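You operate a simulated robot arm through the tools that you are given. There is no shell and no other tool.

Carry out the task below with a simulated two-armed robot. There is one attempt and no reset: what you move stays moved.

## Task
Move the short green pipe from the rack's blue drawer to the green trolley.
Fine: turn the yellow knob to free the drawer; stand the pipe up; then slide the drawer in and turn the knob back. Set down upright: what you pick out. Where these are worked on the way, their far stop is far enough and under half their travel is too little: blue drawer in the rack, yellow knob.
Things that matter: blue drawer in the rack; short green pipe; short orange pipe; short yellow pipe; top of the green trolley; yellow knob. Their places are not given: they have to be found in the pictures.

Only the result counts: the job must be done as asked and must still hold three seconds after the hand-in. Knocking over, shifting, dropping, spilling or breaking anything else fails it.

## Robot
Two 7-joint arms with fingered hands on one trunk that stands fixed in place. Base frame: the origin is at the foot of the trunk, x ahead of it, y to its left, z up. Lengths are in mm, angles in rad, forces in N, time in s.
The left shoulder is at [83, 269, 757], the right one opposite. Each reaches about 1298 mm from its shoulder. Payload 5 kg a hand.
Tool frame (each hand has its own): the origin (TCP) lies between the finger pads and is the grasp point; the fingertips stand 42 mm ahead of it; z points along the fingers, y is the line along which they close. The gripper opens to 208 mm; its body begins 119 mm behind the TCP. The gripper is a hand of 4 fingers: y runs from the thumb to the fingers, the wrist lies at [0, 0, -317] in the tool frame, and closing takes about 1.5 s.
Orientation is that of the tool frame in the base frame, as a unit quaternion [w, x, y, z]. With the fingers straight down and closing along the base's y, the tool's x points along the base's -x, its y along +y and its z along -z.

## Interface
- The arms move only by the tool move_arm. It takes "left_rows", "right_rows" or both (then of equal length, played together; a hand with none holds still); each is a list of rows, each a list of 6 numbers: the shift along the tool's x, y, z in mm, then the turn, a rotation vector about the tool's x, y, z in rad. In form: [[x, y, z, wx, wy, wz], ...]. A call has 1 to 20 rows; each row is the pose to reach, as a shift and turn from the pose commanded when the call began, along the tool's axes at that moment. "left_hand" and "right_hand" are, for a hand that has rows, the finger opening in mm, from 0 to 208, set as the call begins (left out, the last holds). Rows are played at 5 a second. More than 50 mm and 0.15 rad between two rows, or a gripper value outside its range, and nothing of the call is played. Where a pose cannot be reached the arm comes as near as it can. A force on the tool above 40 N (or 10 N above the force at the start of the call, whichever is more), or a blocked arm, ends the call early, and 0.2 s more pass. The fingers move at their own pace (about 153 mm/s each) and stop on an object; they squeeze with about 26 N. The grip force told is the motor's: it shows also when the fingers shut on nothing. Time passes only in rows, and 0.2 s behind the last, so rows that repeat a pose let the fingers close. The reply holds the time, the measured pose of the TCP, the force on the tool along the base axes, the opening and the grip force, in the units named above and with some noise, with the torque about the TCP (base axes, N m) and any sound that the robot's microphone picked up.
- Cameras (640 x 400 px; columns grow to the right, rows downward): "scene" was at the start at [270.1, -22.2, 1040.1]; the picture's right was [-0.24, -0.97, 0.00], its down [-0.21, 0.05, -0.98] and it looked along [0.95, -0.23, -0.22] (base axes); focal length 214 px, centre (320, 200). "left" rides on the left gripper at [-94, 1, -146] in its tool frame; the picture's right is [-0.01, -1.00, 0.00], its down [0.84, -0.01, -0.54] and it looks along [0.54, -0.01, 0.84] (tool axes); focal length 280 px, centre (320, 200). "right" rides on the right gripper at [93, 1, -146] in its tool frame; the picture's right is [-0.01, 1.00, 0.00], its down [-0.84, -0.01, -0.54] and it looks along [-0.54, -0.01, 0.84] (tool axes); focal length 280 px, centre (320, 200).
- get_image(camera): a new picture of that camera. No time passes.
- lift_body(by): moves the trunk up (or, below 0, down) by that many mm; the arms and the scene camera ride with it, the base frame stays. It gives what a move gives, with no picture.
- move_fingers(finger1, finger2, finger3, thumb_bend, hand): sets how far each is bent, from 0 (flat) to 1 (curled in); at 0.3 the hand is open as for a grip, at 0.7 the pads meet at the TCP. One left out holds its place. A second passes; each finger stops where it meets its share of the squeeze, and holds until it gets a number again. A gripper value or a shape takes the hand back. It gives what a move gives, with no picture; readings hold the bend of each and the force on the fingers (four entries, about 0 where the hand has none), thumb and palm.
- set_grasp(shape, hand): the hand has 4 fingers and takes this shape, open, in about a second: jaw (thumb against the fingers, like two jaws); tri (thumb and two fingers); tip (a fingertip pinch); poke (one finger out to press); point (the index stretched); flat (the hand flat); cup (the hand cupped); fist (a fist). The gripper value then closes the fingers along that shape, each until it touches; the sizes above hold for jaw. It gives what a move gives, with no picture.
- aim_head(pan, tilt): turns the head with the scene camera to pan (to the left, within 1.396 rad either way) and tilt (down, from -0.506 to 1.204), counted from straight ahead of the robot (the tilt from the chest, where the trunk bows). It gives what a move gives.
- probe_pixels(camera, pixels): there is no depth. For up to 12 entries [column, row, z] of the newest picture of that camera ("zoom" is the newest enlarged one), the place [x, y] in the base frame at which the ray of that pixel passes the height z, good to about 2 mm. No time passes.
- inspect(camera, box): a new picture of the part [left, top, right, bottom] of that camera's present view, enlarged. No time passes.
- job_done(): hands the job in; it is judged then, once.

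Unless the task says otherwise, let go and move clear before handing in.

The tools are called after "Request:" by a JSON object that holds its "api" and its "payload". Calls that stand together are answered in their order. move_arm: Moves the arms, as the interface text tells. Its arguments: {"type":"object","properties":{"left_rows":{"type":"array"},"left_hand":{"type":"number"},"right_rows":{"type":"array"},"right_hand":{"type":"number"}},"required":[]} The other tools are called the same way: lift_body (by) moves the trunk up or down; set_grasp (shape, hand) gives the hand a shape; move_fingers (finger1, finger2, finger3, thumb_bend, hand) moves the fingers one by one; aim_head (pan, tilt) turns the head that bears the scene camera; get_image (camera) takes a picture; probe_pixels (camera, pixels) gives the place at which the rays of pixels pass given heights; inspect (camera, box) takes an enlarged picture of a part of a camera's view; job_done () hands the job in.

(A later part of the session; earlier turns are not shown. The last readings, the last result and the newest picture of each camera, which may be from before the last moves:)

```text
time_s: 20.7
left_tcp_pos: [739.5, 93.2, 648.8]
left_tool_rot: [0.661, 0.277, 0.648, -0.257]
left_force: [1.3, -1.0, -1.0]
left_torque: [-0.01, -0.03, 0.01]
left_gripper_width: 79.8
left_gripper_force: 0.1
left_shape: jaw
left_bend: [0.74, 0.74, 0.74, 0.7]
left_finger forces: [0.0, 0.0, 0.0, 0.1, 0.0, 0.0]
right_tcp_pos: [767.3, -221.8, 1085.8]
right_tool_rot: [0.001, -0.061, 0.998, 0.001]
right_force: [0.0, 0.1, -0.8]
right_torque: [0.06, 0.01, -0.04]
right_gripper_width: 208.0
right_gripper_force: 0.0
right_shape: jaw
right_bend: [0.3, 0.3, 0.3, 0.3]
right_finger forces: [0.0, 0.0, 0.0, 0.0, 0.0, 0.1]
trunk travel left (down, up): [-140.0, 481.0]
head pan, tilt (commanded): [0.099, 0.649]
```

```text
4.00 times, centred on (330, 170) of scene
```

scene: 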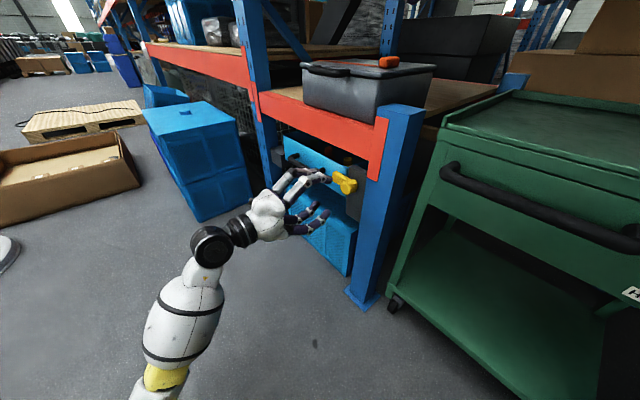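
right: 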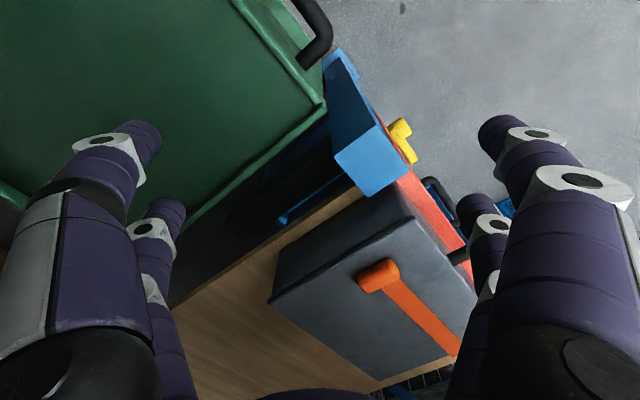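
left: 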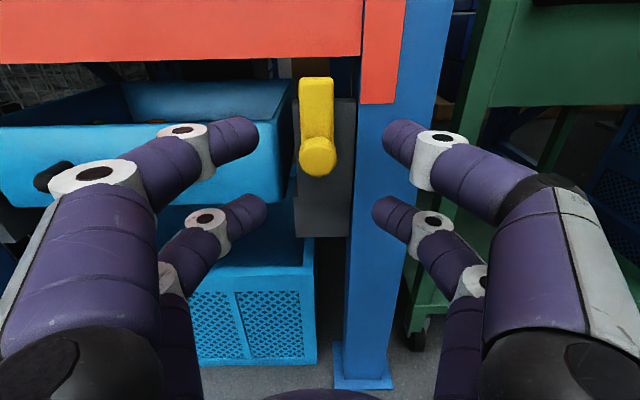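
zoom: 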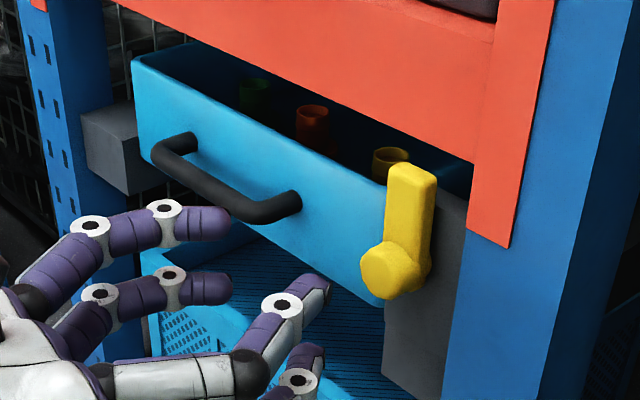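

The lever is upright and clear of the drawer edge. Now I'll bring the left hand, rolled a quarter turn, in front of the handle's middle to see the bar side-on.

Request:
{"api": "move_arm", "payload": {"left_rows": [[7.8, 22.8, 1.6, 0, 0, -0.1337], [15.6, 45.6, 3.2, 0, 0, -0.2673], [23.3, 68.4, 4.8, 0, 0, -0.401], [31.1, 91.2, 6.4, 0, 0, -0.5347], [38.9, 114, 8, 0, 0, -0.6683], [46.7, 136.8, 9.7, 0, 0, -0.802], [54.4, 159.5, 11.3, 0, 0, -0.9357], [62.2, 182.3, 12.9, 0, 0, -1.0693], [70, 205.1, 14.5, 0, 0, -1.203], [77.8, 227.9, 16.1, 0, 0, -1.3367], [85.5, 250.7, 17.7, 0, 0, -1.4703], [93.3, 273.5, 19.3, 0, 0, -1.604]]}}

Request:
{"api": "get_image", "payload": {"camera": "left"}}

Request:
{"api": "inspect", "payload": {"camera": "scene", "box": [220, 100, 400, 240]}}

```text
time_s: 23.3
left_tcp_pos: [946.9, 274.8, 564.3]
left_tool_rot: [-0.274, 0.273, -0.649, 0.655]
left_force: [-0.2, -0.5, 0.6]
left_torque: [-0.02, 0.04, 0.01]
left_gripper_width: 79.6
left_gripper_force: 0.2
left_shape: jaw
left_bend: [0.74, 0.74, 0.74, 0.7]
left_finger forces: [0.0, 0.1, 0.0, 0.0, 0.1, 0.0]
right_tcp_pos: [768.2, -220.9, 1086.0]
right_tool_rot: [0.001, -0.063, 0.998, 0.0]
right_force: [-0.8, -0.4, -0.1]
right_torque: [0.02, 0.0, -0.01]
right_gripper_width: 207.9
right_gripper_force: 0.1
right_shape: jaw
right_bend: [0.3, 0.3, 0.3, 0.3]
right_finger forces: [0.1, 0.0, 0.0, 0.0, 0.0, 0.0]
trunk travel left (down, up): [-140.0, 481.0]
head pan, tilt (commanded): [0.099, 0.649]
```

```text
taken
```

left: 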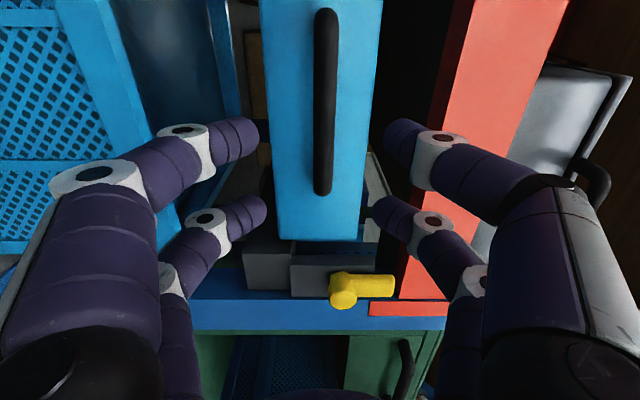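

```text
2.86 times, centred on (310, 170) of scene
```

zoom: 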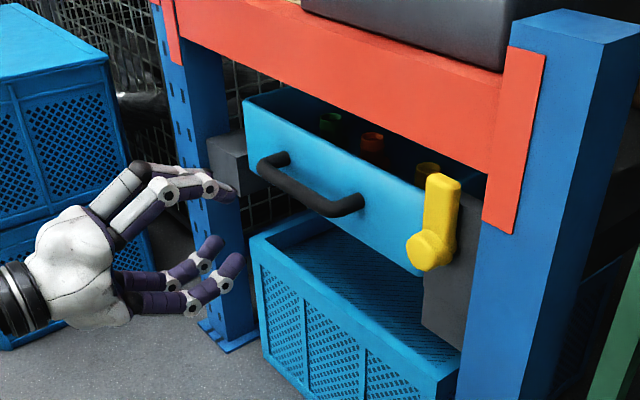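

The bar is centred at column 325 just above the hand axis, spanning rows 8–195. I'll get its standoff from the scene zoom by probing the bar line at z=570.

Request:
{"api": "probe_pixels", "payload": {"camera": "zoom", "pixels": [[280, 183, 570], [305, 197, 570], [335, 212, 570], [305, 197, 562], [285, 157, 570], [357, 197, 570], [243, 100, 628], [415, 185, 628]]}}

Request:
{"api": "inspect", "payload": {"camera": "scene", "box": [280, 140, 330, 180]}}

```text
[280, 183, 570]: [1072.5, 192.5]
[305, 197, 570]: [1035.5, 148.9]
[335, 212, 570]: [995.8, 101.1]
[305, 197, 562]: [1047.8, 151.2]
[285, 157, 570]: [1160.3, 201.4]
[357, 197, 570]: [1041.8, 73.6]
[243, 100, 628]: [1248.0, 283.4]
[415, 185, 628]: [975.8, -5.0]
```

```text
10.00 times, centred on (305, 160) of scene
```

zoom: 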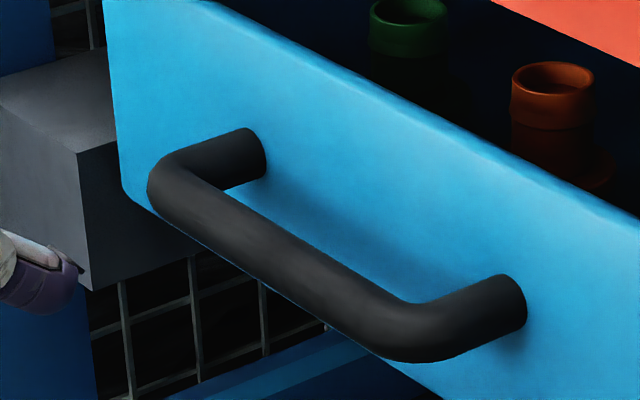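

The bar stands about 60 mm out from the drawer front at z≈570, leaving room for fingertips behind it. I'll advance 150 mm so the bar lies at the grasp point, then close.

Request:
{"api": "move_arm", "payload": {"left_rows": [[0, -3, 35, 0, 0, 0], [0, -5.5, 70, 0, 0, 0], [0, -5.5, 105, 0, 0, 0], [0, -5.5, 130, 0, 0, 0], [0, -5.5, 150, 0, 0, 0]]}}

Request:
{"api": "get_image", "payload": {"camera": "left"}}

```text
time_s: 24.5
left_tcp_pos: [1054.5, 170.6, 571.5]
left_tool_rot: [-0.275, 0.272, -0.65, 0.654]
left_force: [0.5, 0.2, 0.4]
left_torque: [-0.05, -0.02, -0.05]
left_gripper_width: 80.1
left_gripper_force: 0.2
left_shape: jaw
left_bend: [0.74, 0.74, 0.74, 0.7]
left_finger forces: [0.0, 0.1, 0.0, 0.1, 0.0, 0.1]
right_tcp_pos: [767.4, -221.0, 1087.0]
right_tool_rot: [0.001, -0.062, 0.998, 0.0]
right_force: [-0.6, -0.9, 0.7]
right_torque: [-0.03, -0.07, -0.02]
right_gripper_width: 207.8
right_gripper_force: 0.2
right_shape: jaw
right_bend: [0.3, 0.3, 0.3, 0.3]
right_finger forces: [0.0, 0.1, 0.0, 0.0, 0.0, 0.0]
trunk travel left (down, up): [-140.0, 481.0]
head pan, tilt (commanded): [0.099, 0.649]
```

```text
taken
```

left: 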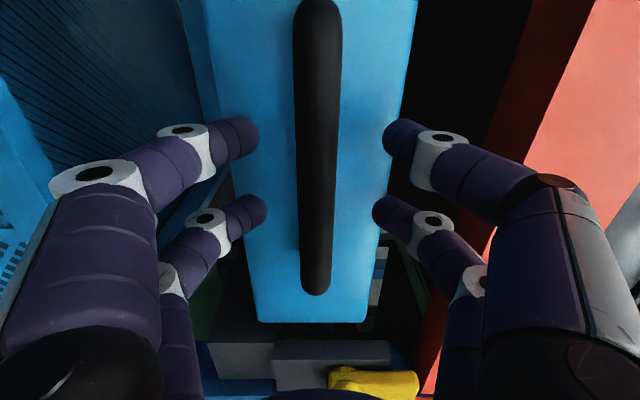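

The bar lies centred between the digits with no contact force. Closing on it.

Request:
{"api": "move_arm", "payload": {"left_rows": [[0, 0, 0, 0, 0, 0], [0, 0, 0, 0, 0, 0], [0, 0, 0, 0, 0, 0], [0, 0, 0, 0, 0, 0], [0, 0, 0, 0, 0, 0], [0, 0, 0, 0, 0, 0]], "left_hand": 0}}

Request:
{"api": "get_image", "payload": {"camera": "left"}}

```text
time_s: 25.9
left_tcp_pos: [1054.1, 170.5, 573.2]
left_tool_rot: [-0.275, 0.271, -0.65, 0.654]
left_force: [2.0, -3.0, 3.1]
left_torque: [0.04, -0.06, -0.03]
left_gripper_width: 0.0
left_gripper_force: 25.9
left_shape: jaw
left_bend: [0.7, 0.7, 0.7, 0.7]
left_finger forces: [0.0, 0.0, 0.1, 0.0, 0.1, 0.0]
right_tcp_pos: [767.2, -221.2, 1086.5]
right_tool_rot: [0.001, -0.062, 0.998, 0.0]
right_force: [0.5, 0.9, -0.5]
right_torque: [-0.02, 0.01, 0.02]
right_gripper_width: 208.0
right_gripper_force: 0.1
right_shape: jaw
right_bend: [0.3, 0.3, 0.3, 0.3]
right_finger forces: [0.0, 0.0, 0.0, 0.1, 0.1, 0.0]
trunk travel left (down, up): [-140.0, 481.0]
head pan, tilt (commanded): [0.099, 0.649]
```

```text
taken
```

left: 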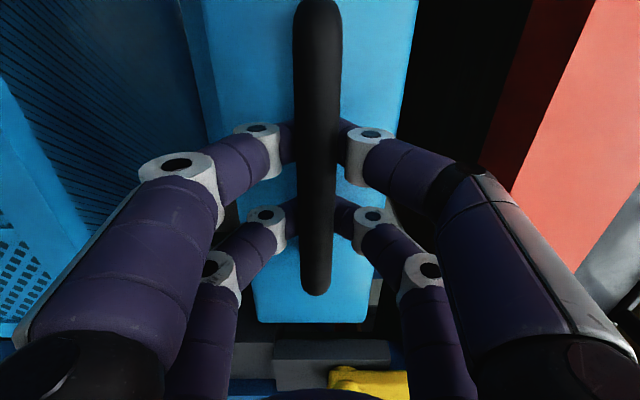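

The fingers closed fully behind the bar (width 0, no pad force), so the bar is hooked. I'll pull gently along tool -z, with slow steps so the pipes don't topple.

Request:
{"api": "move_arm", "payload": {"left_rows": [[0, 0, -2, 0, 0, 0], [0, 0, -5, 0, 0, 0], [0, 0, -9, 0, 0, 0], [0, 0, -14, 0, 0, 0], [0, 0, -19, 0, 0, 0], [0, 0, -24, 0, 0, 0], [0, 0, -29, 0, 0, 0], [0, 0, -34, 0, 0, 0], [0, 0, -39, 0, 0, 0], [0, 0, -44, 0, 0, 0], [0, 0, -49, 0, 0, 0], [0, 0, -54, 0, 0, 0], [0, 0, -58, 0, 0, 0], [0, 0, -60, 0, 0, 0]]}}

Request:
{"api": "get_image", "payload": {"camera": "left"}}

Request:
{"api": "inspect", "payload": {"camera": "scene", "box": [220, 100, 400, 240]}}

```text
time_s: 28.9
left_tcp_pos: [1010.7, 212.9, 571.7]
left_tool_rot: [-0.275, 0.272, -0.65, 0.654]
left_force: [0.1, -4.7, 6.3]
left_torque: [0.1, -0.23, -0.11]
left_gripper_width: 0.0
left_gripper_force: 25.6
left_shape: jaw
left_bend: [0.7, 0.7, 0.7, 0.7]
left_finger forces: [0.0, 0.1, 0.0, 0.0, 0.0, 0.0]
right_tcp_pos: [767.4, -221.5, 1085.6]
right_tool_rot: [0.001, -0.062, 0.998, 0.001]
right_force: [-1.1, -0.2, -0.5]
right_torque: [0.01, -0.01, 0.0]
right_gripper_width: 208.1
right_gripper_force: 0.0
right_shape: jaw
right_bend: [0.3, 0.3, 0.3, 0.3]
right_finger forces: [0.0, 0.1, 0.1, 0.0, 0.1, 0.0]
trunk travel left (down, up): [-140.0, 481.0]
head pan, tilt (commanded): [0.099, 0.649]
```

```text
taken
```

left: 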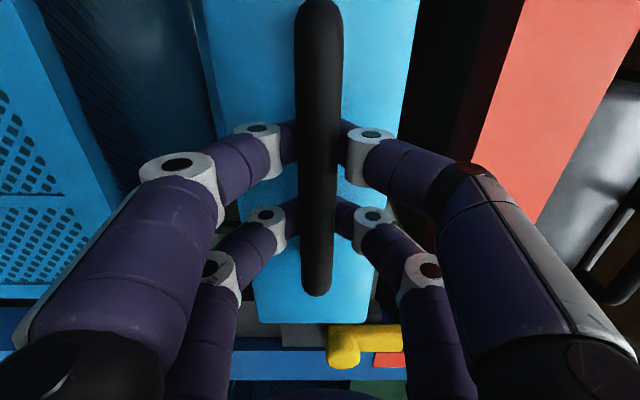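

```text
2.86 times, centred on (310, 170) of scene
```

zoom: 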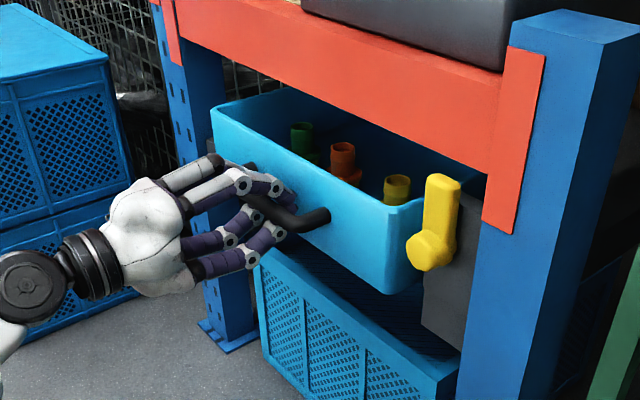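

The drawer slides out with about 5 N and the pipes stay standing. I'll keep pulling at an even speed.

Request:
{"api": "move_arm", "payload": {"left_rows": [[0, 0, -3, 0, 0, 0], [0, 0, -8, 0, 0, 0], [0, 0, -14, 0, 0, 0], [0, 0, -20, 0, 0, 0], [0, 0, -26, 0, 0, 0], [0, 0, -32, 0, 0, 0], [0, 0, -38, 0, 0, 0], [0, 0, -44, 0, 0, 0], [0, 0, -50, 0, 0, 0], [0, 0, -56, 0, 0, 0], [0, 0, -62, 0, 0, 0], [0, 0, -68, 0, 0, 0], [0, 0, -74, 0, 0, 0], [0, 0, -80, 0, 0, 0], [0, 0, -86, 0, 0, 0], [0, 0, -92, 0, 0, 0], [0, 0, -98, 0, 0, 0], [0, 0, -104, 0, 0, 0], [0, 0, -108, 0, 0, 0], [0, 0, -110, 0, 0, 0]]}}

Request:
{"api": "get_image", "payload": {"camera": "left"}}

Request:
{"api": "get_image", "payload": {"camera": "scene"}}

```text
time_s: 33.1
left_tcp_pos: [931.0, 289.9, 570.2]
left_tool_rot: [-0.275, 0.272, -0.65, 0.654]
left_force: [-1.2, -4.2, 8.9]
left_torque: [0.14, -0.29, -0.07]
left_gripper_width: 0.0
left_gripper_force: 25.4
left_shape: jaw
left_bend: [0.7, 0.7, 0.7, 0.7]
left_finger forces: [0.1, 0.0, 0.1, 0.0, 0.0, 0.0]
right_tcp_pos: [766.0, -221.4, 1087.0]
right_tool_rot: [0.0, -0.063, 0.998, 0.0]
right_force: [0.0, -0.4, -0.1]
right_torque: [0.03, -0.02, 0.03]
right_gripper_width: 207.7
right_gripper_force: 0.0
right_shape: jaw
right_bend: [0.3, 0.3, 0.3, 0.3]
right_finger forces: [0.1, 0.0, 0.1, 0.0, 0.0, 0.1]
trunk travel left (down, up): [-140.0, 481.0]
head pan, tilt (commanded): [0.099, 0.649]
```

```text
taken
```

left: 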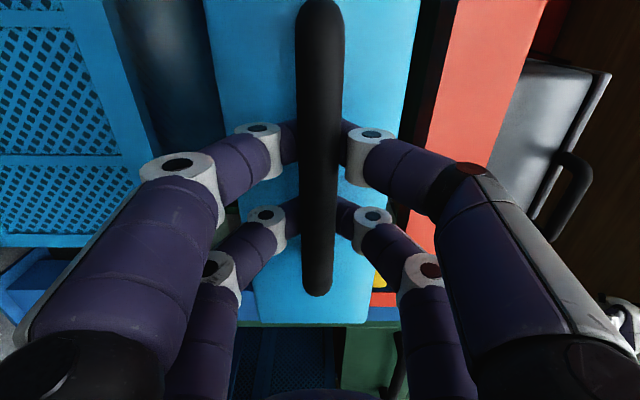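

```text
taken
```

scene: 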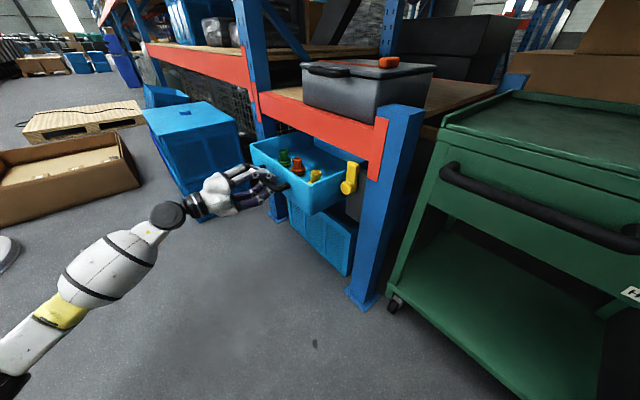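

170 mm out and still free. I'll continue at a gentler pace to look for the far stop.

Request:
{"api": "move_arm", "payload": {"left_rows": [[0, 0, -3, 0, 0, 0], [0, 0, -7, 0, 0, 0], [0, 0, -11, 0, 0, 0], [0, 0, -15, 0, 0, 0], [0, 0, -19, 0, 0, 0], [0, 0, -23, 0, 0, 0], [0, 0, -27, 0, 0, 0], [0, 0, -31, 0, 0, 0], [0, 0, -35, 0, 0, 0], [0, 0, -39, 0, 0, 0], [0, 0, -43, 0, 0, 0], [0, 0, -47, 0, 0, 0], [0, 0, -51, 0, 0, 0], [0, 0, -55, 0, 0, 0], [0, 0, -59, 0, 0, 0], [0, 0, -63, 0, 0, 0], [0, 0, -67, 0, 0, 0], [0, 0, -71, 0, 0, 0], [0, 0, -75, 0, 0, 0], [0, 0, -78, 0, 0, 0]]}}

Request:
{"api": "get_image", "payload": {"camera": "left"}}

Request:
{"api": "get_image", "payload": {"camera": "scene"}}

```text
time_s: 37.3
left_tcp_pos: [876.8, 344.3, 570.5]
left_tool_rot: [-0.275, 0.272, -0.65, 0.654]
left_force: [-1.6, -5.4, 10.6]
left_torque: [0.19, -0.34, -0.11]
left_gripper_width: 0.1
left_gripper_force: 25.8
left_shape: jaw
left_bend: [0.7, 0.7, 0.7, 0.7]
left_finger forces: [0.0, 0.1, 0.0, 0.0, 0.1, 0.0]
right_tcp_pos: [766.3, -221.5, 1086.4]
right_tool_rot: [0.0, -0.062, 0.998, 0.001]
right_force: [-0.1, 1.2, 0.7]
right_torque: [0.0, 0.03, -0.03]
right_gripper_width: 208.1
right_gripper_force: 0.1
right_shape: jaw
right_bend: [0.3, 0.3, 0.3, 0.3]
right_finger forces: [0.1, 0.0, 0.0, 0.0, 0.0, 0.1]
trunk travel left (down, up): [-140.0, 481.0]
head pan, tilt (commanded): [0.099, 0.649]
```

```text
taken
```

left: 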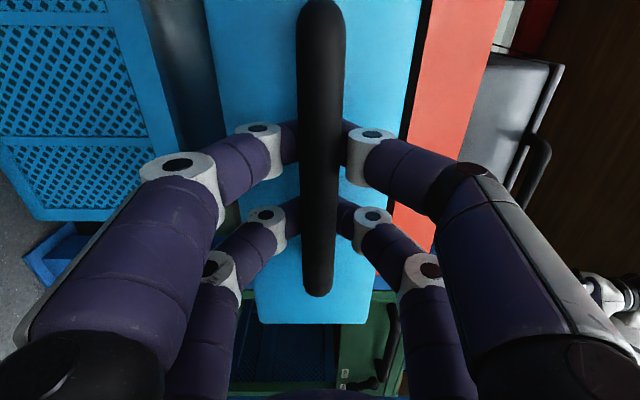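

```text
taken
```

scene: 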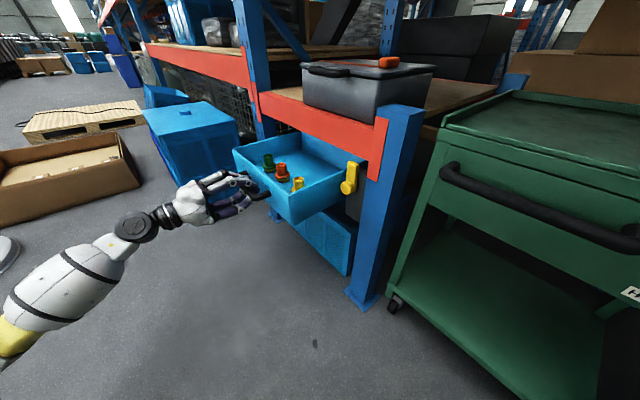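

248 mm out, the pipes are now well in front of the beam. I'll continue gently to the stop.

Request:
{"api": "move_arm", "payload": {"left_rows": [[0, 0, -3, 0, 0, 0], [0, 0, -6, 0, 0, 0], [0, 0, -9, 0, 0, 0], [0, 0, -12, 0, 0, 0], [0, 0, -15, 0, 0, 0], [0, 0, -18, 0, 0, 0], [0, 0, -21, 0, 0, 0], [0, 0, -24, 0, 0, 0], [0, 0, -27, 0, 0, 0], [0, 0, -30, 0, 0, 0], [0, 0, -33, 0, 0, 0], [0, 0, -36, 0, 0, 0], [0, 0, -39, 0, 0, 0], [0, 0, -42, 0, 0, 0], [0, 0, -45, 0, 0, 0], [0, 0, -48, 0, 0, 0], [0, 0, -51, 0, 0, 0], [0, 0, -54, 0, 0, 0], [0, 0, -57, 0, 0, 0], [0, 0, -60, 0, 0, 0]]}}

Request:
{"api": "get_image", "payload": {"camera": "scene"}}

```text
time_s: 41.3
left_tcp_pos: [837.7, 382.2, 569.1]
left_tool_rot: [-0.275, 0.271, -0.649, 0.655]
left_force: [33.8, -25.4, 4.6]
left_torque: [0.24, -0.13, -0.11]
left_gripper_width: 0.2
left_gripper_force: 26.2
left_shape: jaw
left_bend: [0.7, 0.7, 0.7, 0.7]
left_finger forces: [0.0, 0.0, 0.0, 0.0, 0.0, 0.0]
right_tcp_pos: [768.6, -222.5, 1085.6]
right_tool_rot: [0.001, -0.061, 0.998, 0.0]
right_force: [0.2, -1.0, -0.5]
right_torque: [-0.03, 0.01, -0.01]
right_gripper_width: 208.1
right_gripper_force: 0.0
right_shape: jaw
right_bend: [0.3, 0.3, 0.3, 0.3]
right_finger forces: [0.0, 0.1, 0.1, 0.0, 0.1, 0.0]
trunk travel left (down, up): [-140.0, 481.0]
head pan, tilt (commanded): [0.099, 0.649]
stopped in row 20 (left hand): the force on the tool passed its limit at 45 N (the readings are from after the stop); the commanded pose is now the measured one
```

```text
taken
```

scene: 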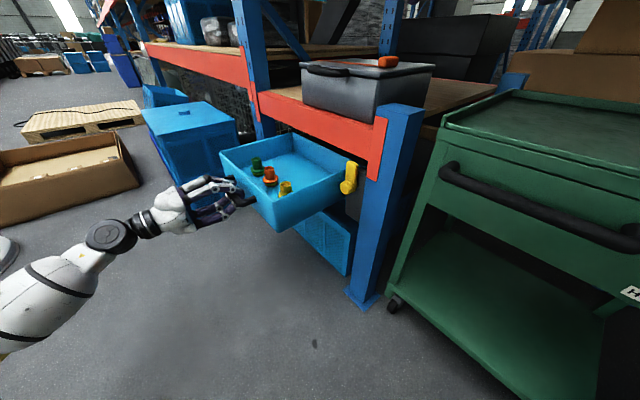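

The drawer met its stop at about 300 mm with the pipes still standing. Before picking, I'll look at the trolley top to plan the place and the reach.

Request:
{"api": "inspect", "payload": {"camera": "scene", "box": [210, 120, 370, 240]}}

Request:
{"api": "aim_head", "payload": {"pan": -0.45, "tilt": 0.4}}

Request:
{"api": "get_image", "payload": {"camera": "scene"}}

Request:
{"api": "get_image", "payload": {"camera": "right"}}

```text
3.33 times, centred on (290, 180) of scene
```

zoom: 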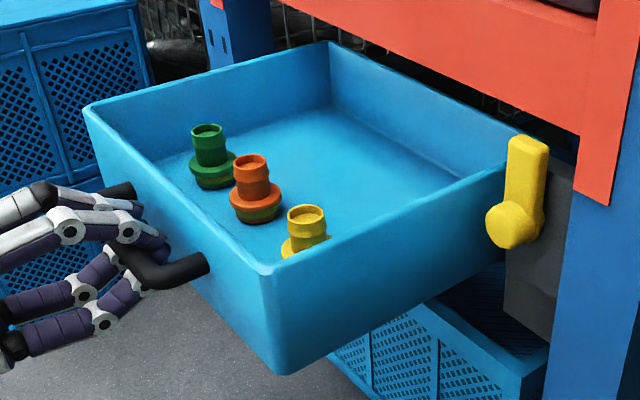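

```text
time_s: 42.3
left_tcp_pos: [838.0, 382.0, 569.9]
left_tool_rot: [-0.274, 0.271, -0.65, 0.655]
left_force: [46.5, -38.6, 7.7]
left_torque: [0.26, -0.09, 0.22]
left_gripper_width: 0.2
left_gripper_force: 26.1
left_shape: jaw
left_bend: [0.7, 0.7, 0.7, 0.7]
left_finger forces: [0.0, 27.3, 27.2, 0.0, 36.3, 0.0]
right_tcp_pos: [767.5, -223.8, 1084.7]
right_tool_rot: [-0.001, -0.061, 0.998, 0.0]
right_force: [0.2, 1.1, 0.0]
right_torque: [0.02, -0.01, 0.01]
right_gripper_width: 207.8
right_gripper_force: 0.0
right_shape: jaw
right_bend: [0.3, 0.3, 0.3, 0.3]
right_finger forces: [0.0, 0.0, 0.1, 0.1, 0.1, 0.0]
trunk travel left (down, up): [-140.0, 481.0]
head pan, tilt (commanded): [-0.45, 0.4]
```

```text
taken
```

scene: 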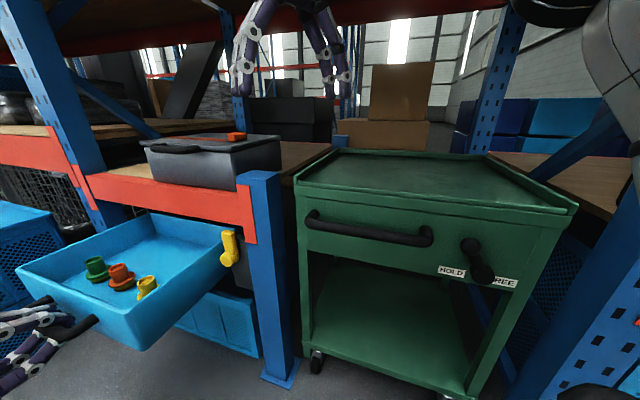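

```text
taken
```

right: 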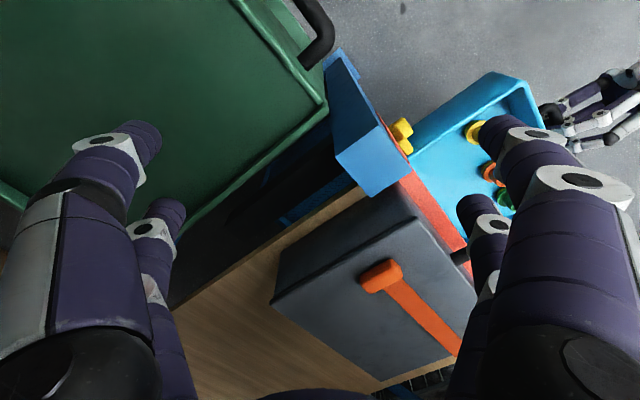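

The pull left about 46 N on the handle, so I'll relax the left hand by a few mm and then enlarge the trolley.

Request:
{"api": "move_arm", "payload": {"left_rows": [[0, 0, 3, 0, 0, 0], [0, 0, 5, 0, 0, 0]]}}

Request:
{"api": "inspect", "payload": {"camera": "scene", "box": [280, 130, 600, 300]}}

Request:
{"api": "inspect", "payload": {"camera": "right", "box": [0, 0, 360, 225]}}

```text
time_s: 42.9
left_tcp_pos: [838.7, 381.9, 570.9]
left_tool_rot: [-0.275, 0.273, -0.65, 0.654]
left_force: [7.9, -21.7, 6.8]
left_torque: [0.23, -0.19, -0.16]
left_gripper_width: 0.0
left_gripper_force: 26.2
left_shape: jaw
left_bend: [0.7, 0.7, 0.7, 0.7]
left_finger forces: [0.0, 22.5, 22.4, 0.1, 0.0, 0.0]
right_tcp_pos: [767.8, -221.8, 1085.9]
right_tool_rot: [0.0, -0.062, 0.998, 0.0]
right_force: [0.0, -0.7, 0.4]
right_torque: [0.03, -0.02, 0.0]
right_gripper_width: 208.1
right_gripper_force: 0.1
right_shape: jaw
right_bend: [0.3, 0.3, 0.3, 0.3]
right_finger forces: [0.0, 0.0, 0.0, 0.0, 0.0, 0.0]
trunk travel left (down, up): [-140.0, 481.0]
head pan, tilt (commanded): [-0.45, 0.4]
```

```text
2.00 times, centred on (440, 215) of scene
```

zoom: 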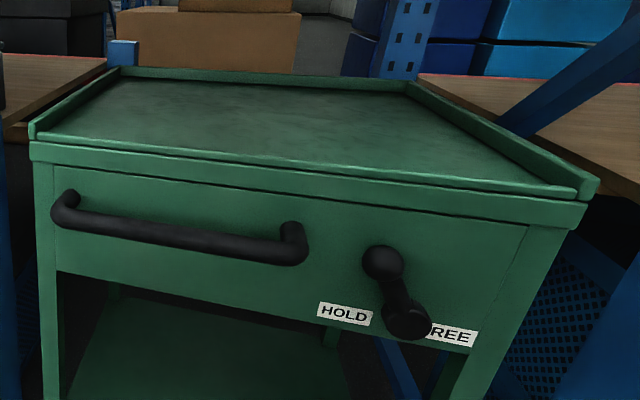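

```text
1.78 times, centred on (180, 112) of right
```

zoom: 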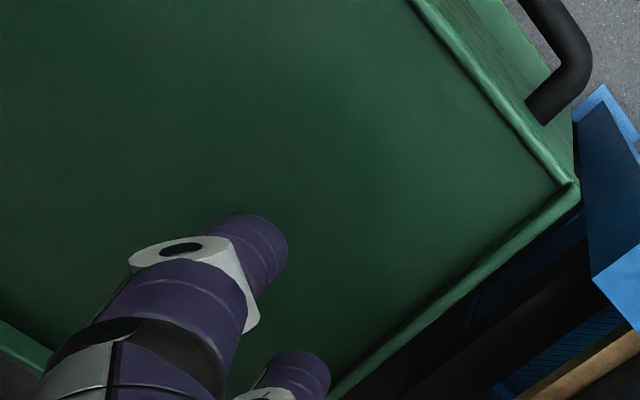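

I'll triangulate the trolley's rim corner and tabletop from the scene and right views.

Request:
{"api": "probe_pixels", "payload": {"camera": "zoom", "pixels": [[573, 185, 800], [573, 185, 900], [560, 190, 800], [560, 190, 880], [405, 0, 800], [405, 0, 880], [335, 395, 800], [335, 395, 880], [0, 320, 800], [0, 320, 880]]}}

Request:
{"api": "probe_pixels", "payload": {"camera": "scene", "pixels": [[296.5, 180, 800], [296.5, 180, 900], [299, 186, 800], [299, 186, 900], [573, 210, 800], [573, 210, 900], [339, 149, 800], [339, 149, 900], [567, 211, 860], [488, 156, 860]]}}

```text
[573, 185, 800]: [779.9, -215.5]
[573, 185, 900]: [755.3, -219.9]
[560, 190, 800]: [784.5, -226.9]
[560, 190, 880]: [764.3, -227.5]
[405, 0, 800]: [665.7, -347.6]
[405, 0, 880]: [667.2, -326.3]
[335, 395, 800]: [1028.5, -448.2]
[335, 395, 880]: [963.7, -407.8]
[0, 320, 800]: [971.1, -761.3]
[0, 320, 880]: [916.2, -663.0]
```

```text
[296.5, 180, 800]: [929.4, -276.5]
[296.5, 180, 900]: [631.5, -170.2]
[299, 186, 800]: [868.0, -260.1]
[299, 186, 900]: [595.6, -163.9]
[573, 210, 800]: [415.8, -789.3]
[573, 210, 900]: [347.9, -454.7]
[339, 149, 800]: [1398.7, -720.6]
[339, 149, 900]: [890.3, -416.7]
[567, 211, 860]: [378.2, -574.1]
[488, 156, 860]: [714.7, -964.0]
```

The trolley top's front-left rim corner is at (766,-218,855), with the front edge running to (378,-605); so the left arm can both pick and place if the hand is tilted. First I'll park the right arm out of the way, up and to the right.

Request:
{"api": "move_arm", "payload": {"right_rows": [[37, -23, -20, 0, 0, 0], [74, -47, -40, 0, 0, 0], [111, -70, -60, 0, 0, 0], [148, -94, -75, 0, 0, 0], [185, -118, -90, 0, 0, 0], [222, -141, -100, 0, 0, 0], [259, -165, -105, 0, 0, 0], [296, -188, -110, 0, 0, 0], [333, -212, -114, 0, 0, 0], [369, -235, -114, 0, 0, 0]]}}

Request:
{"api": "get_image", "payload": {"camera": "scene"}}

```text
time_s: 43.5
left_tcp_pos: [839.7, 380.0, 570.6]
left_tool_rot: [-0.274, 0.272, -0.649, 0.656]
left_force: [7.8, 0.3, -3.6]
left_torque: [0.11, -0.06, 0.18]
left_gripper_width: 0.1
left_gripper_force: 26.2
left_shape: jaw
left_bend: [0.7, 0.7, 0.7, 0.69]
left_finger forces: [0.0, 0.0, 0.0, 0.0, 0.0, 0.0]
right_tcp_pos: [720.6, -260.6, 1103.5]
right_tool_rot: [-0.01, -0.064, 0.998, -0.004]
right_force: [1.2, -0.2, -1.5]
right_torque: [-0.01, 0.03, 0.02]
right_gripper_width: 207.8
right_gripper_force: 0.0
right_shape: jaw
right_bend: [0.3, 0.3, 0.3, 0.3]
right_finger forces: [0.1, 0.0, 0.1, 0.0, 0.0, 0.0]
right hand out of reach, approached as far as the arm can: row 2
trunk travel left (down, up): [-140.0, 481.0]
head pan, tilt (commanded): [-0.45, 0.4]
stopped in row 2 (left hand): the force on the tool passed its limit at 44 N (the readings are from after the stop); the commanded pose is now the measured one
```

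```text
taken
```

scene: 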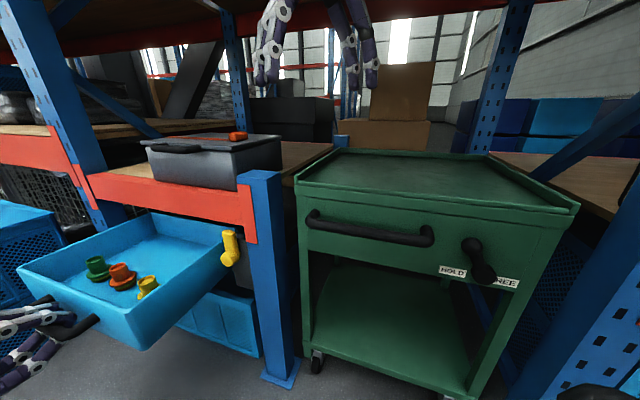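

The left hand still loaded the handle, which ended the call, and the right arm met its reach when raised. I'll release the handle first and retreat the left hand.

Request:
{"api": "move_arm", "payload": {"left_rows": [[0, 0, 0, 0, 0, 0], [0, 0, 0, 0, 0, 0], [0, 0, 0, 0, 0, 0], [0, 0, 0, 0, 0, 0]], "left_hand": 100}}

Request:
{"api": "get_image", "payload": {"camera": "left"}}

```text
time_s: 44.5
left_tcp_pos: [840.1, 379.6, 572.4]
left_tool_rot: [-0.274, 0.27, -0.649, 0.656]
left_force: [0.1, 0.9, -0.3]
left_torque: [0.04, 0.02, 0.01]
left_gripper_width: 99.6
left_gripper_force: 0.1
left_shape: jaw
left_bend: [0.73, 0.73, 0.73, 0.7]
left_finger forces: [0.1, 0.1, 0.0, 0.1, 0.0, 0.0]
right_tcp_pos: [719.4, -259.4, 1104.0]
right_tool_rot: [-0.011, -0.063, 0.998, -0.004]
right_force: [-0.2, -0.6, 0.1]
right_torque: [0.0, 0.01, -0.03]
right_gripper_width: 207.9
right_gripper_force: 0.0
right_shape: jaw
right_bend: [0.3, 0.3, 0.3, 0.3]
right_finger forces: [0.0, 0.0, 0.0, 0.1, 0.1, 0.0]
trunk travel left (down, up): [-140.0, 481.0]
head pan, tilt (commanded): [-0.45, 0.4]
```

```text
taken
```

left: 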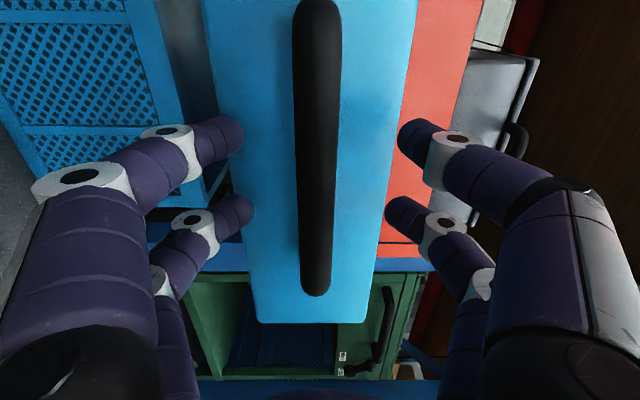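

Handle released with no force left. Now I'll retreat the left hand and park the right arm lower and further right.

Request:
{"api": "move_arm", "payload": {"left_rows": [[0, 0, -15, 0, 0, 0], [0, 0, -35, 0, 0, 0], [0, 0, -55, 0, 0, 0], [0, 0, -75, 0, 0, 0], [0, 0, -95, 0, 0, 0], [0, 0, -115, 0, 0, 0], [0, 0, -135, 0, 0, 0], [0, 0, -150, 0, 0, 0]], "right_rows": [[36.8, -23.2, 5.5, 0, 0, 0], [73.7, -46.3, 11, 0, 0, 0], [110.5, -69.5, 16.5, 0, 0, 0], [147.3, -92.6, 22, 0, 0, 0], [184.2, -115.8, 27.5, 0, 0, 0], [221, -139, 33, 0, 0, 0], [257.8, -162.1, 38.5, 0, 0, 0], [294.7, -185.3, 44, 0, 0, 0]]}}

Request:
{"api": "aim_head", "payload": {"pan": 0.15, "tilt": 0.6}}

Request:
{"api": "get_image", "payload": {"camera": "scene"}}

Request:
{"api": "get_image", "payload": {"camera": "left"}}

```text
time_s: 46.2
left_tcp_pos: [727.3, 511.8, 551.1]
left_tool_rot: [-0.276, 0.285, -0.637, 0.661]
left_force: [4.9, -1.3, -7.5]
left_torque: [-0.73, -0.68, -0.35]
left_gripper_width: 100.1
left_gripper_force: 0.0
left_shape: jaw
left_bend: [0.73, 0.73, 0.73, 0.7]
left_finger forces: [0.1, 0.0, 0.0, 0.0, 0.0, 0.0]
right_tcp_pos: [537.3, -272.9, 984.5]
right_tool_rot: [-0.018, -0.125, 0.985, -0.122]
right_force: [0.9, -1.9, -2.3]
right_torque: [0.04, 0.2, -0.04]
right_gripper_width: 208.0
right_gripper_force: 0.1
right_shape: jaw
right_bend: [0.3, 0.3, 0.3, 0.3]
right_finger forces: [0.0, 0.0, 0.0, 0.0, 0.0, 0.0]
right hand out of reach, approached as far as the arm can: row 2, 3, 4, 5, 6, 7, 8
trunk travel left (down, up): [-140.0, 481.0]
head pan, tilt (commanded): [-0.45, 0.4]
stopped in row 8 (right hand): the arm was blocked; the commanded pose is now the measured one
```

```text
time_s: 47.2
left_tcp_pos: [719.5, 518.9, 558.3]
left_tool_rot: [-0.284, 0.286, -0.635, 0.659]
left_force: [-0.5, -0.3, -0.9]
left_torque: [0.0, 0.01, -0.02]
left_gripper_width: 100.0
left_gripper_force: 0.1
left_shape: jaw
left_bend: [0.73, 0.73, 0.73, 0.7]
left_finger forces: [0.1, 0.0, 0.0, 0.0, 0.0, 0.0]
right_tcp_pos: [535.1, -270.0, 989.3]
right_tool_rot: [-0.013, -0.13, 0.984, -0.121]
right_force: [0.3, -0.8, -0.8]
right_torque: [0.0, 0.01, -0.01]
right_gripper_width: 208.0
right_gripper_force: 0.1
right_shape: jaw
right_bend: [0.3, 0.3, 0.3, 0.3]
right_finger forces: [0.1, 0.0, 0.1, 0.0, 0.0, 0.0]
trunk travel left (down, up): [-140.0, 481.0]
head pan, tilt (commanded): [0.15, 0.6]
```

```text
taken
```

scene: 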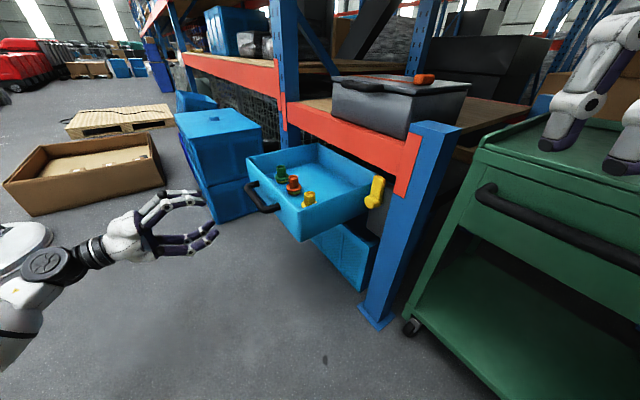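

```text
taken
```

left: 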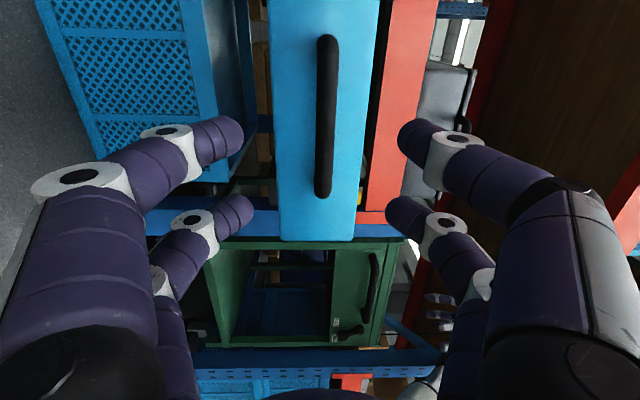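

The right arm got blocked near (535,-270,989), and the pipes remain upright in the drawer at (281,172), (293,184), (309,199). I'll look toward the right arm to see how to park it safely.

Request:
{"api": "aim_head", "payload": {"pan": -0.9, "tilt": 0.15}}

Request:
{"api": "get_image", "payload": {"camera": "scene"}}

Request:
{"api": "get_image", "payload": {"camera": "right"}}

```text
time_s: 48.5
left_tcp_pos: [717.6, 520.5, 558.6]
left_tool_rot: [-0.284, 0.286, -0.635, 0.659]
left_force: [0.2, -0.5, 0.1]
left_torque: [0.03, 0.03, -0.02]
left_gripper_width: 100.1
left_gripper_force: 0.0
left_shape: jaw
left_bend: [0.73, 0.73, 0.73, 0.7]
left_finger forces: [0.1, 0.1, 0.0, 0.1, 0.0, 0.1]
right_tcp_pos: [534.4, -270.7, 990.5]
right_tool_rot: [-0.012, -0.131, 0.984, -0.121]
right_force: [0.0, 0.2, -0.2]
right_torque: [0.04, 0.01, -0.01]
right_gripper_width: 208.2
right_gripper_force: 0.2
right_shape: jaw
right_bend: [0.3, 0.3, 0.3, 0.3]
right_finger forces: [0.1, 0.1, 0.0, 0.0, 0.0, 0.0]
trunk travel left (down, up): [-140.0, 481.0]
head pan, tilt (commanded): [-0.901, 0.15]
```

```text
taken
```

scene: 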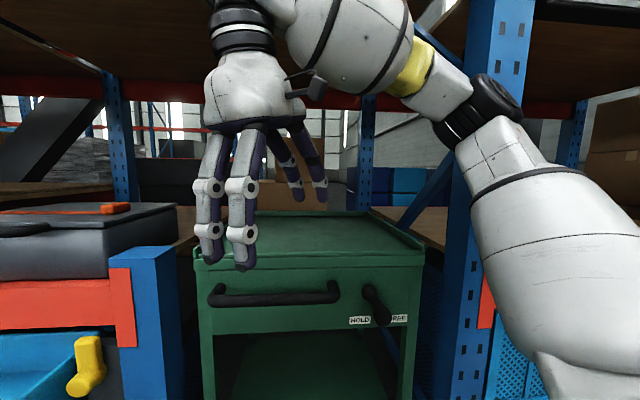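

```text
taken
```

right: 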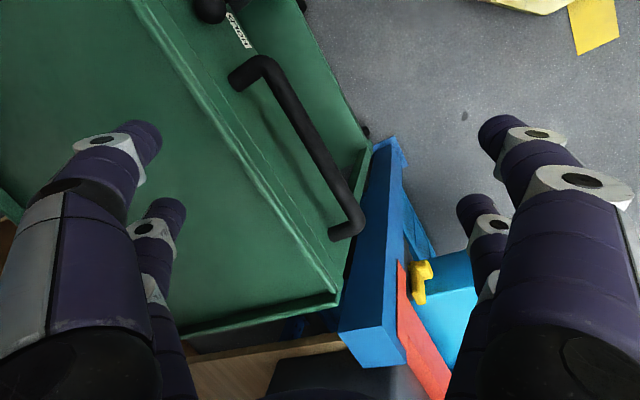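

The right elbow sits close to the right-hand rack's blue post, which is what blocked it. I'll instead bring the right hand inward, straighten it, and lower it in the free space in front of the trolley.

Request:
{"api": "move_arm", "payload": {"right_rows": [[-3, 29.6, -7.3, -0.0782, -0.0211, 0.0007], [-6.5, 59.2, -14.6, -0.1563, -0.0423, 0.0013], [-9.7, 88.8, -22, -0.2345, -0.0634, 0.002], [-11.9, 97.9, 15, -0.2345, -0.0634, 0.002], [-14, 107, 52, -0.2345, -0.0634, 0.002], [-16.5, 117.8, 95.7, -0.2345, -0.0634, 0.002], [-19, 128.4, 139, -0.2345, -0.0634, 0.002]], "right_hand": 60}}

Request:
{"api": "get_image", "payload": {"camera": "scene"}}

```text
time_s: 49.8
left_tcp_pos: [737.8, 484.8, 549.7]
left_tool_rot: [-0.27, 0.278, -0.647, 0.657]
left_force: [-0.8, 6.1, -17.8]
left_torque: [-1.93, -1.81, -0.52]
left_gripper_width: 99.6
left_gripper_force: 0.0
left_shape: jaw
left_bend: [0.73, 0.73, 0.73, 0.7]
left_finger forces: [0.1, 0.1, 0.1, 0.1, 0.0, 0.1]
right_tcp_pos: [500.3, -187.3, 911.4]
right_tool_rot: [0.013, -0.14, 0.99, -0.001]
right_force: [-7.3, 13.4, 4.9]
right_torque: [-1.83, -1.11, -0.09]
right_gripper_width: 59.9
right_gripper_force: 0.1
right_shape: jaw
right_bend: [0.73, 0.73, 0.73, 0.7]
right_finger forces: [0.0, 0.1, 0.1, 0.1, 0.0, 0.0]
trunk travel left (down, up): [-140.0, 481.0]
head pan, tilt (commanded): [-0.901, 0.15]
stopped in row 6 (right hand): the force on the tool passed its limit at 110 N (the readings are from after the stop); the commanded pose is now the measured one
```

```text
taken
```

scene: 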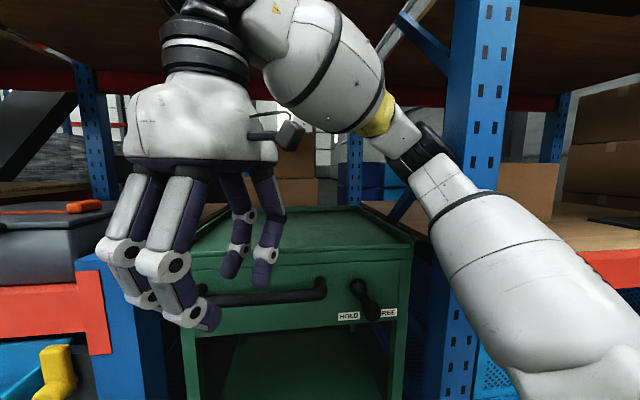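

The right elbow had been wedged against the post and sprang free (both hands jolted), and nothing touched the hands themselves. I'll let everything settle and recheck the poses and the scene.

Request:
{"api": "move_arm", "payload": {"left_rows": [[0, 0, 0, 0, 0, 0], [0, 0, 0, 0, 0, 0], [0, 0, 0, 0, 0, 0]], "right_rows": [[0, 0, 0, 0, 0, 0], [0, 0, 0, 0, 0, 0], [0, 0, 0, 0, 0, 0]]}}

Request:
{"api": "get_image", "payload": {"camera": "scene"}}

Request:
{"api": "get_image", "payload": {"camera": "right"}}

Request:
{"api": "get_image", "payload": {"camera": "left"}}

```text
time_s: 50.6
left_tcp_pos: [735.5, 485.7, 568.7]
left_tool_rot: [-0.275, 0.273, -0.646, 0.658]
left_force: [-0.5, -0.5, 0.1]
left_torque: [0.02, 0.02, -0.01]
left_gripper_width: 100.3
left_gripper_force: 0.0
left_shape: jaw
left_bend: [0.73, 0.73, 0.73, 0.7]
left_finger forces: [0.1, 0.0, 0.1, 0.1, 0.0, 0.1]
right_tcp_pos: [500.1, -187.8, 917.7]
right_tool_rot: [0.015, -0.141, 0.99, -0.001]
right_force: [-0.8, -0.3, -0.1]
right_torque: [0.0, 0.01, -0.03]
right_gripper_width: 60.0
right_gripper_force: 0.0
right_shape: jaw
right_bend: [0.73, 0.73, 0.73, 0.7]
right_finger forces: [0.0, 0.1, 0.0, 0.0, 0.0, 0.1]
trunk travel left (down, up): [-140.0, 481.0]
head pan, tilt (commanded): [-0.901, 0.15]
```

```text
taken
```

scene: 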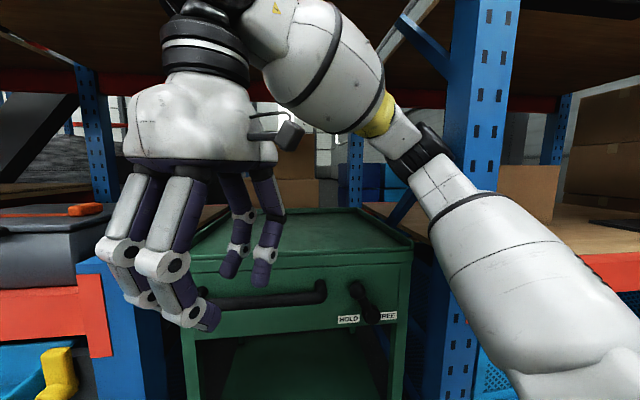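

```text
taken
```

right: 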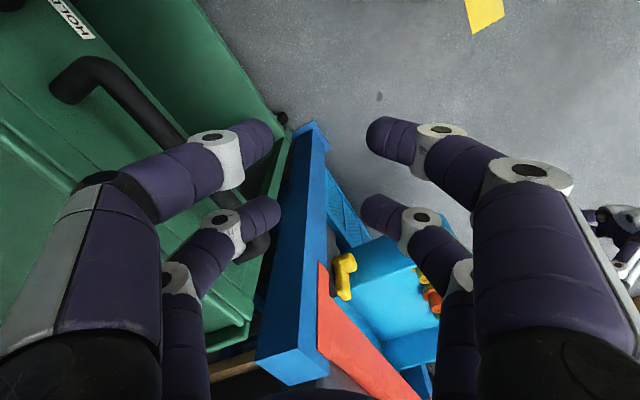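

```text
taken
```

left: 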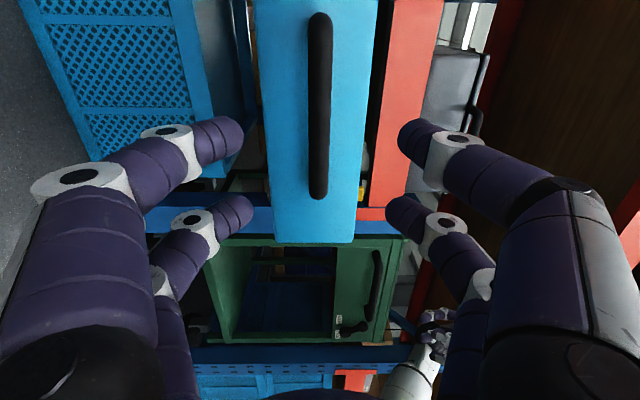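

All settled: left at (736,486,569), right at (500,-188,918), with no forces. I'll lower the right hand further in small steps.

Request:
{"api": "move_arm", "payload": {"right_rows": [[0, 0, 25, 0, 0, 0], [0, 0, 50, 0, 0, 0], [0, 0, 75, 0, 0, 0], [0, 0, 100, 0, 0, 0], [0, 0, 125, 0, 0, 0], [0, 0, 150, 0, 0, 0]]}}

Request:
{"api": "get_image", "payload": {"camera": "scene"}}

```text
time_s: 52.0
left_tcp_pos: [736.5, 480.7, 573.5]
left_tool_rot: [-0.276, 0.268, -0.648, 0.658]
left_force: [0.0, 0.2, 0.1]
left_torque: [-0.04, -0.05, -0.02]
left_gripper_width: 100.2
left_gripper_force: 0.0
left_shape: jaw
left_bend: [0.73, 0.73, 0.73, 0.7]
left_finger forces: [0.1, 0.0, 0.1, 0.0, 0.0, 0.0]
right_tcp_pos: [501.9, -193.9, 770.9]
right_tool_rot: [0.017, -0.137, 0.99, 0.001]
right_force: [0.4, -0.3, 0.4]
right_torque: [-0.03, -0.04, 0.01]
right_gripper_width: 59.9
right_gripper_force: 0.0
right_shape: jaw
right_bend: [0.73, 0.73, 0.73, 0.7]
right_finger forces: [0.0, 0.0, 0.0, 0.1, 0.1, 0.1]
trunk travel left (down, up): [-140.0, 481.0]
head pan, tilt (commanded): [-0.901, 0.15]
```

```text
taken
```

scene: 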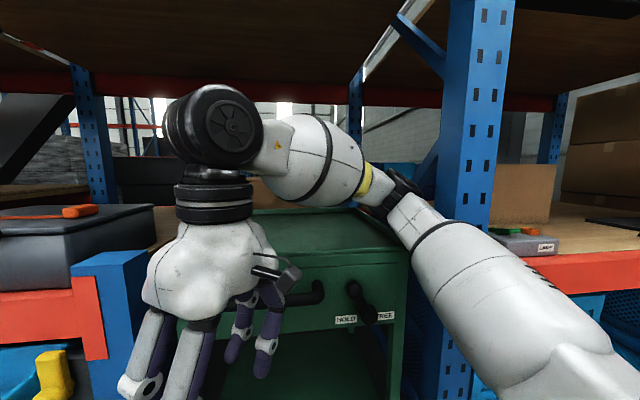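

The lowering went smoothly, but I need to know where the right rack's post is before deciding the park. I'll look down-right with the head.

Request:
{"api": "aim_head", "payload": {"pan": -1.0, "tilt": 0.6}}

Request:
{"api": "get_image", "payload": {"camera": "scene"}}

```text
time_s: 52.9
left_tcp_pos: [736.9, 480.7, 574.6]
left_tool_rot: [-0.275, 0.269, -0.648, 0.657]
left_force: [0.8, -0.6, 0.1]
left_torque: [0.0, 0.01, -0.06]
left_gripper_width: 100.0
left_gripper_force: 0.1
left_shape: jaw
left_bend: [0.73, 0.73, 0.73, 0.7]
left_finger forces: [0.1, 0.1, 0.0, 0.0, 0.0, 0.1]
right_tcp_pos: [501.1, -192.6, 770.7]
right_tool_rot: [0.018, -0.138, 0.99, 0.002]
right_force: [-0.1, -0.1, -0.2]
right_torque: [0.03, -0.02, 0.01]
right_gripper_width: 59.7
right_gripper_force: 0.1
right_shape: jaw
right_bend: [0.73, 0.73, 0.73, 0.7]
right_finger forces: [0.0, 0.0, 0.0, 0.0, 0.0, 0.0]
trunk travel left (down, up): [-140.0, 481.0]
head pan, tilt (commanded): [-1.0, 0.6]
```

```text
taken
```

scene: 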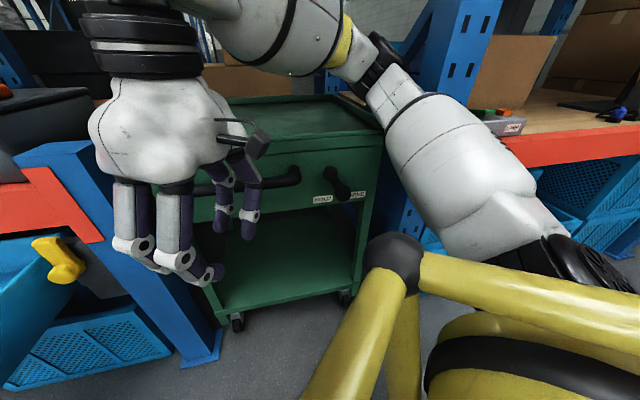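

Request:
{"api": "inspect", "payload": {"camera": "scene", "box": [340, 40, 540, 260]}}

Request:
{"api": "probe_pixels", "payload": {"camera": "scene", "pixels": [[397, 232, 0], [420, 238, 0], [300, 98, 855], [383, 128, 855], [190, 108, 855], [384, 128, 840], [218, 360, 0], [238, 330, 0]]}}

```text
1.82 times, centred on (440, 150) of scene
```

zoom: 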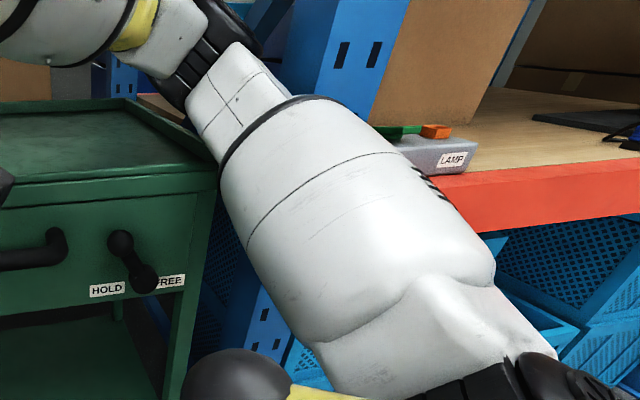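

```text
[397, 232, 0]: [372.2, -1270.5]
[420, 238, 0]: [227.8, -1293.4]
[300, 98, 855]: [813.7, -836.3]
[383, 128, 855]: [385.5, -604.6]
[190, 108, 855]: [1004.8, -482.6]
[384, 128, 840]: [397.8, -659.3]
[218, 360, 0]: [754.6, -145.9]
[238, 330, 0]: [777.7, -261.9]
```

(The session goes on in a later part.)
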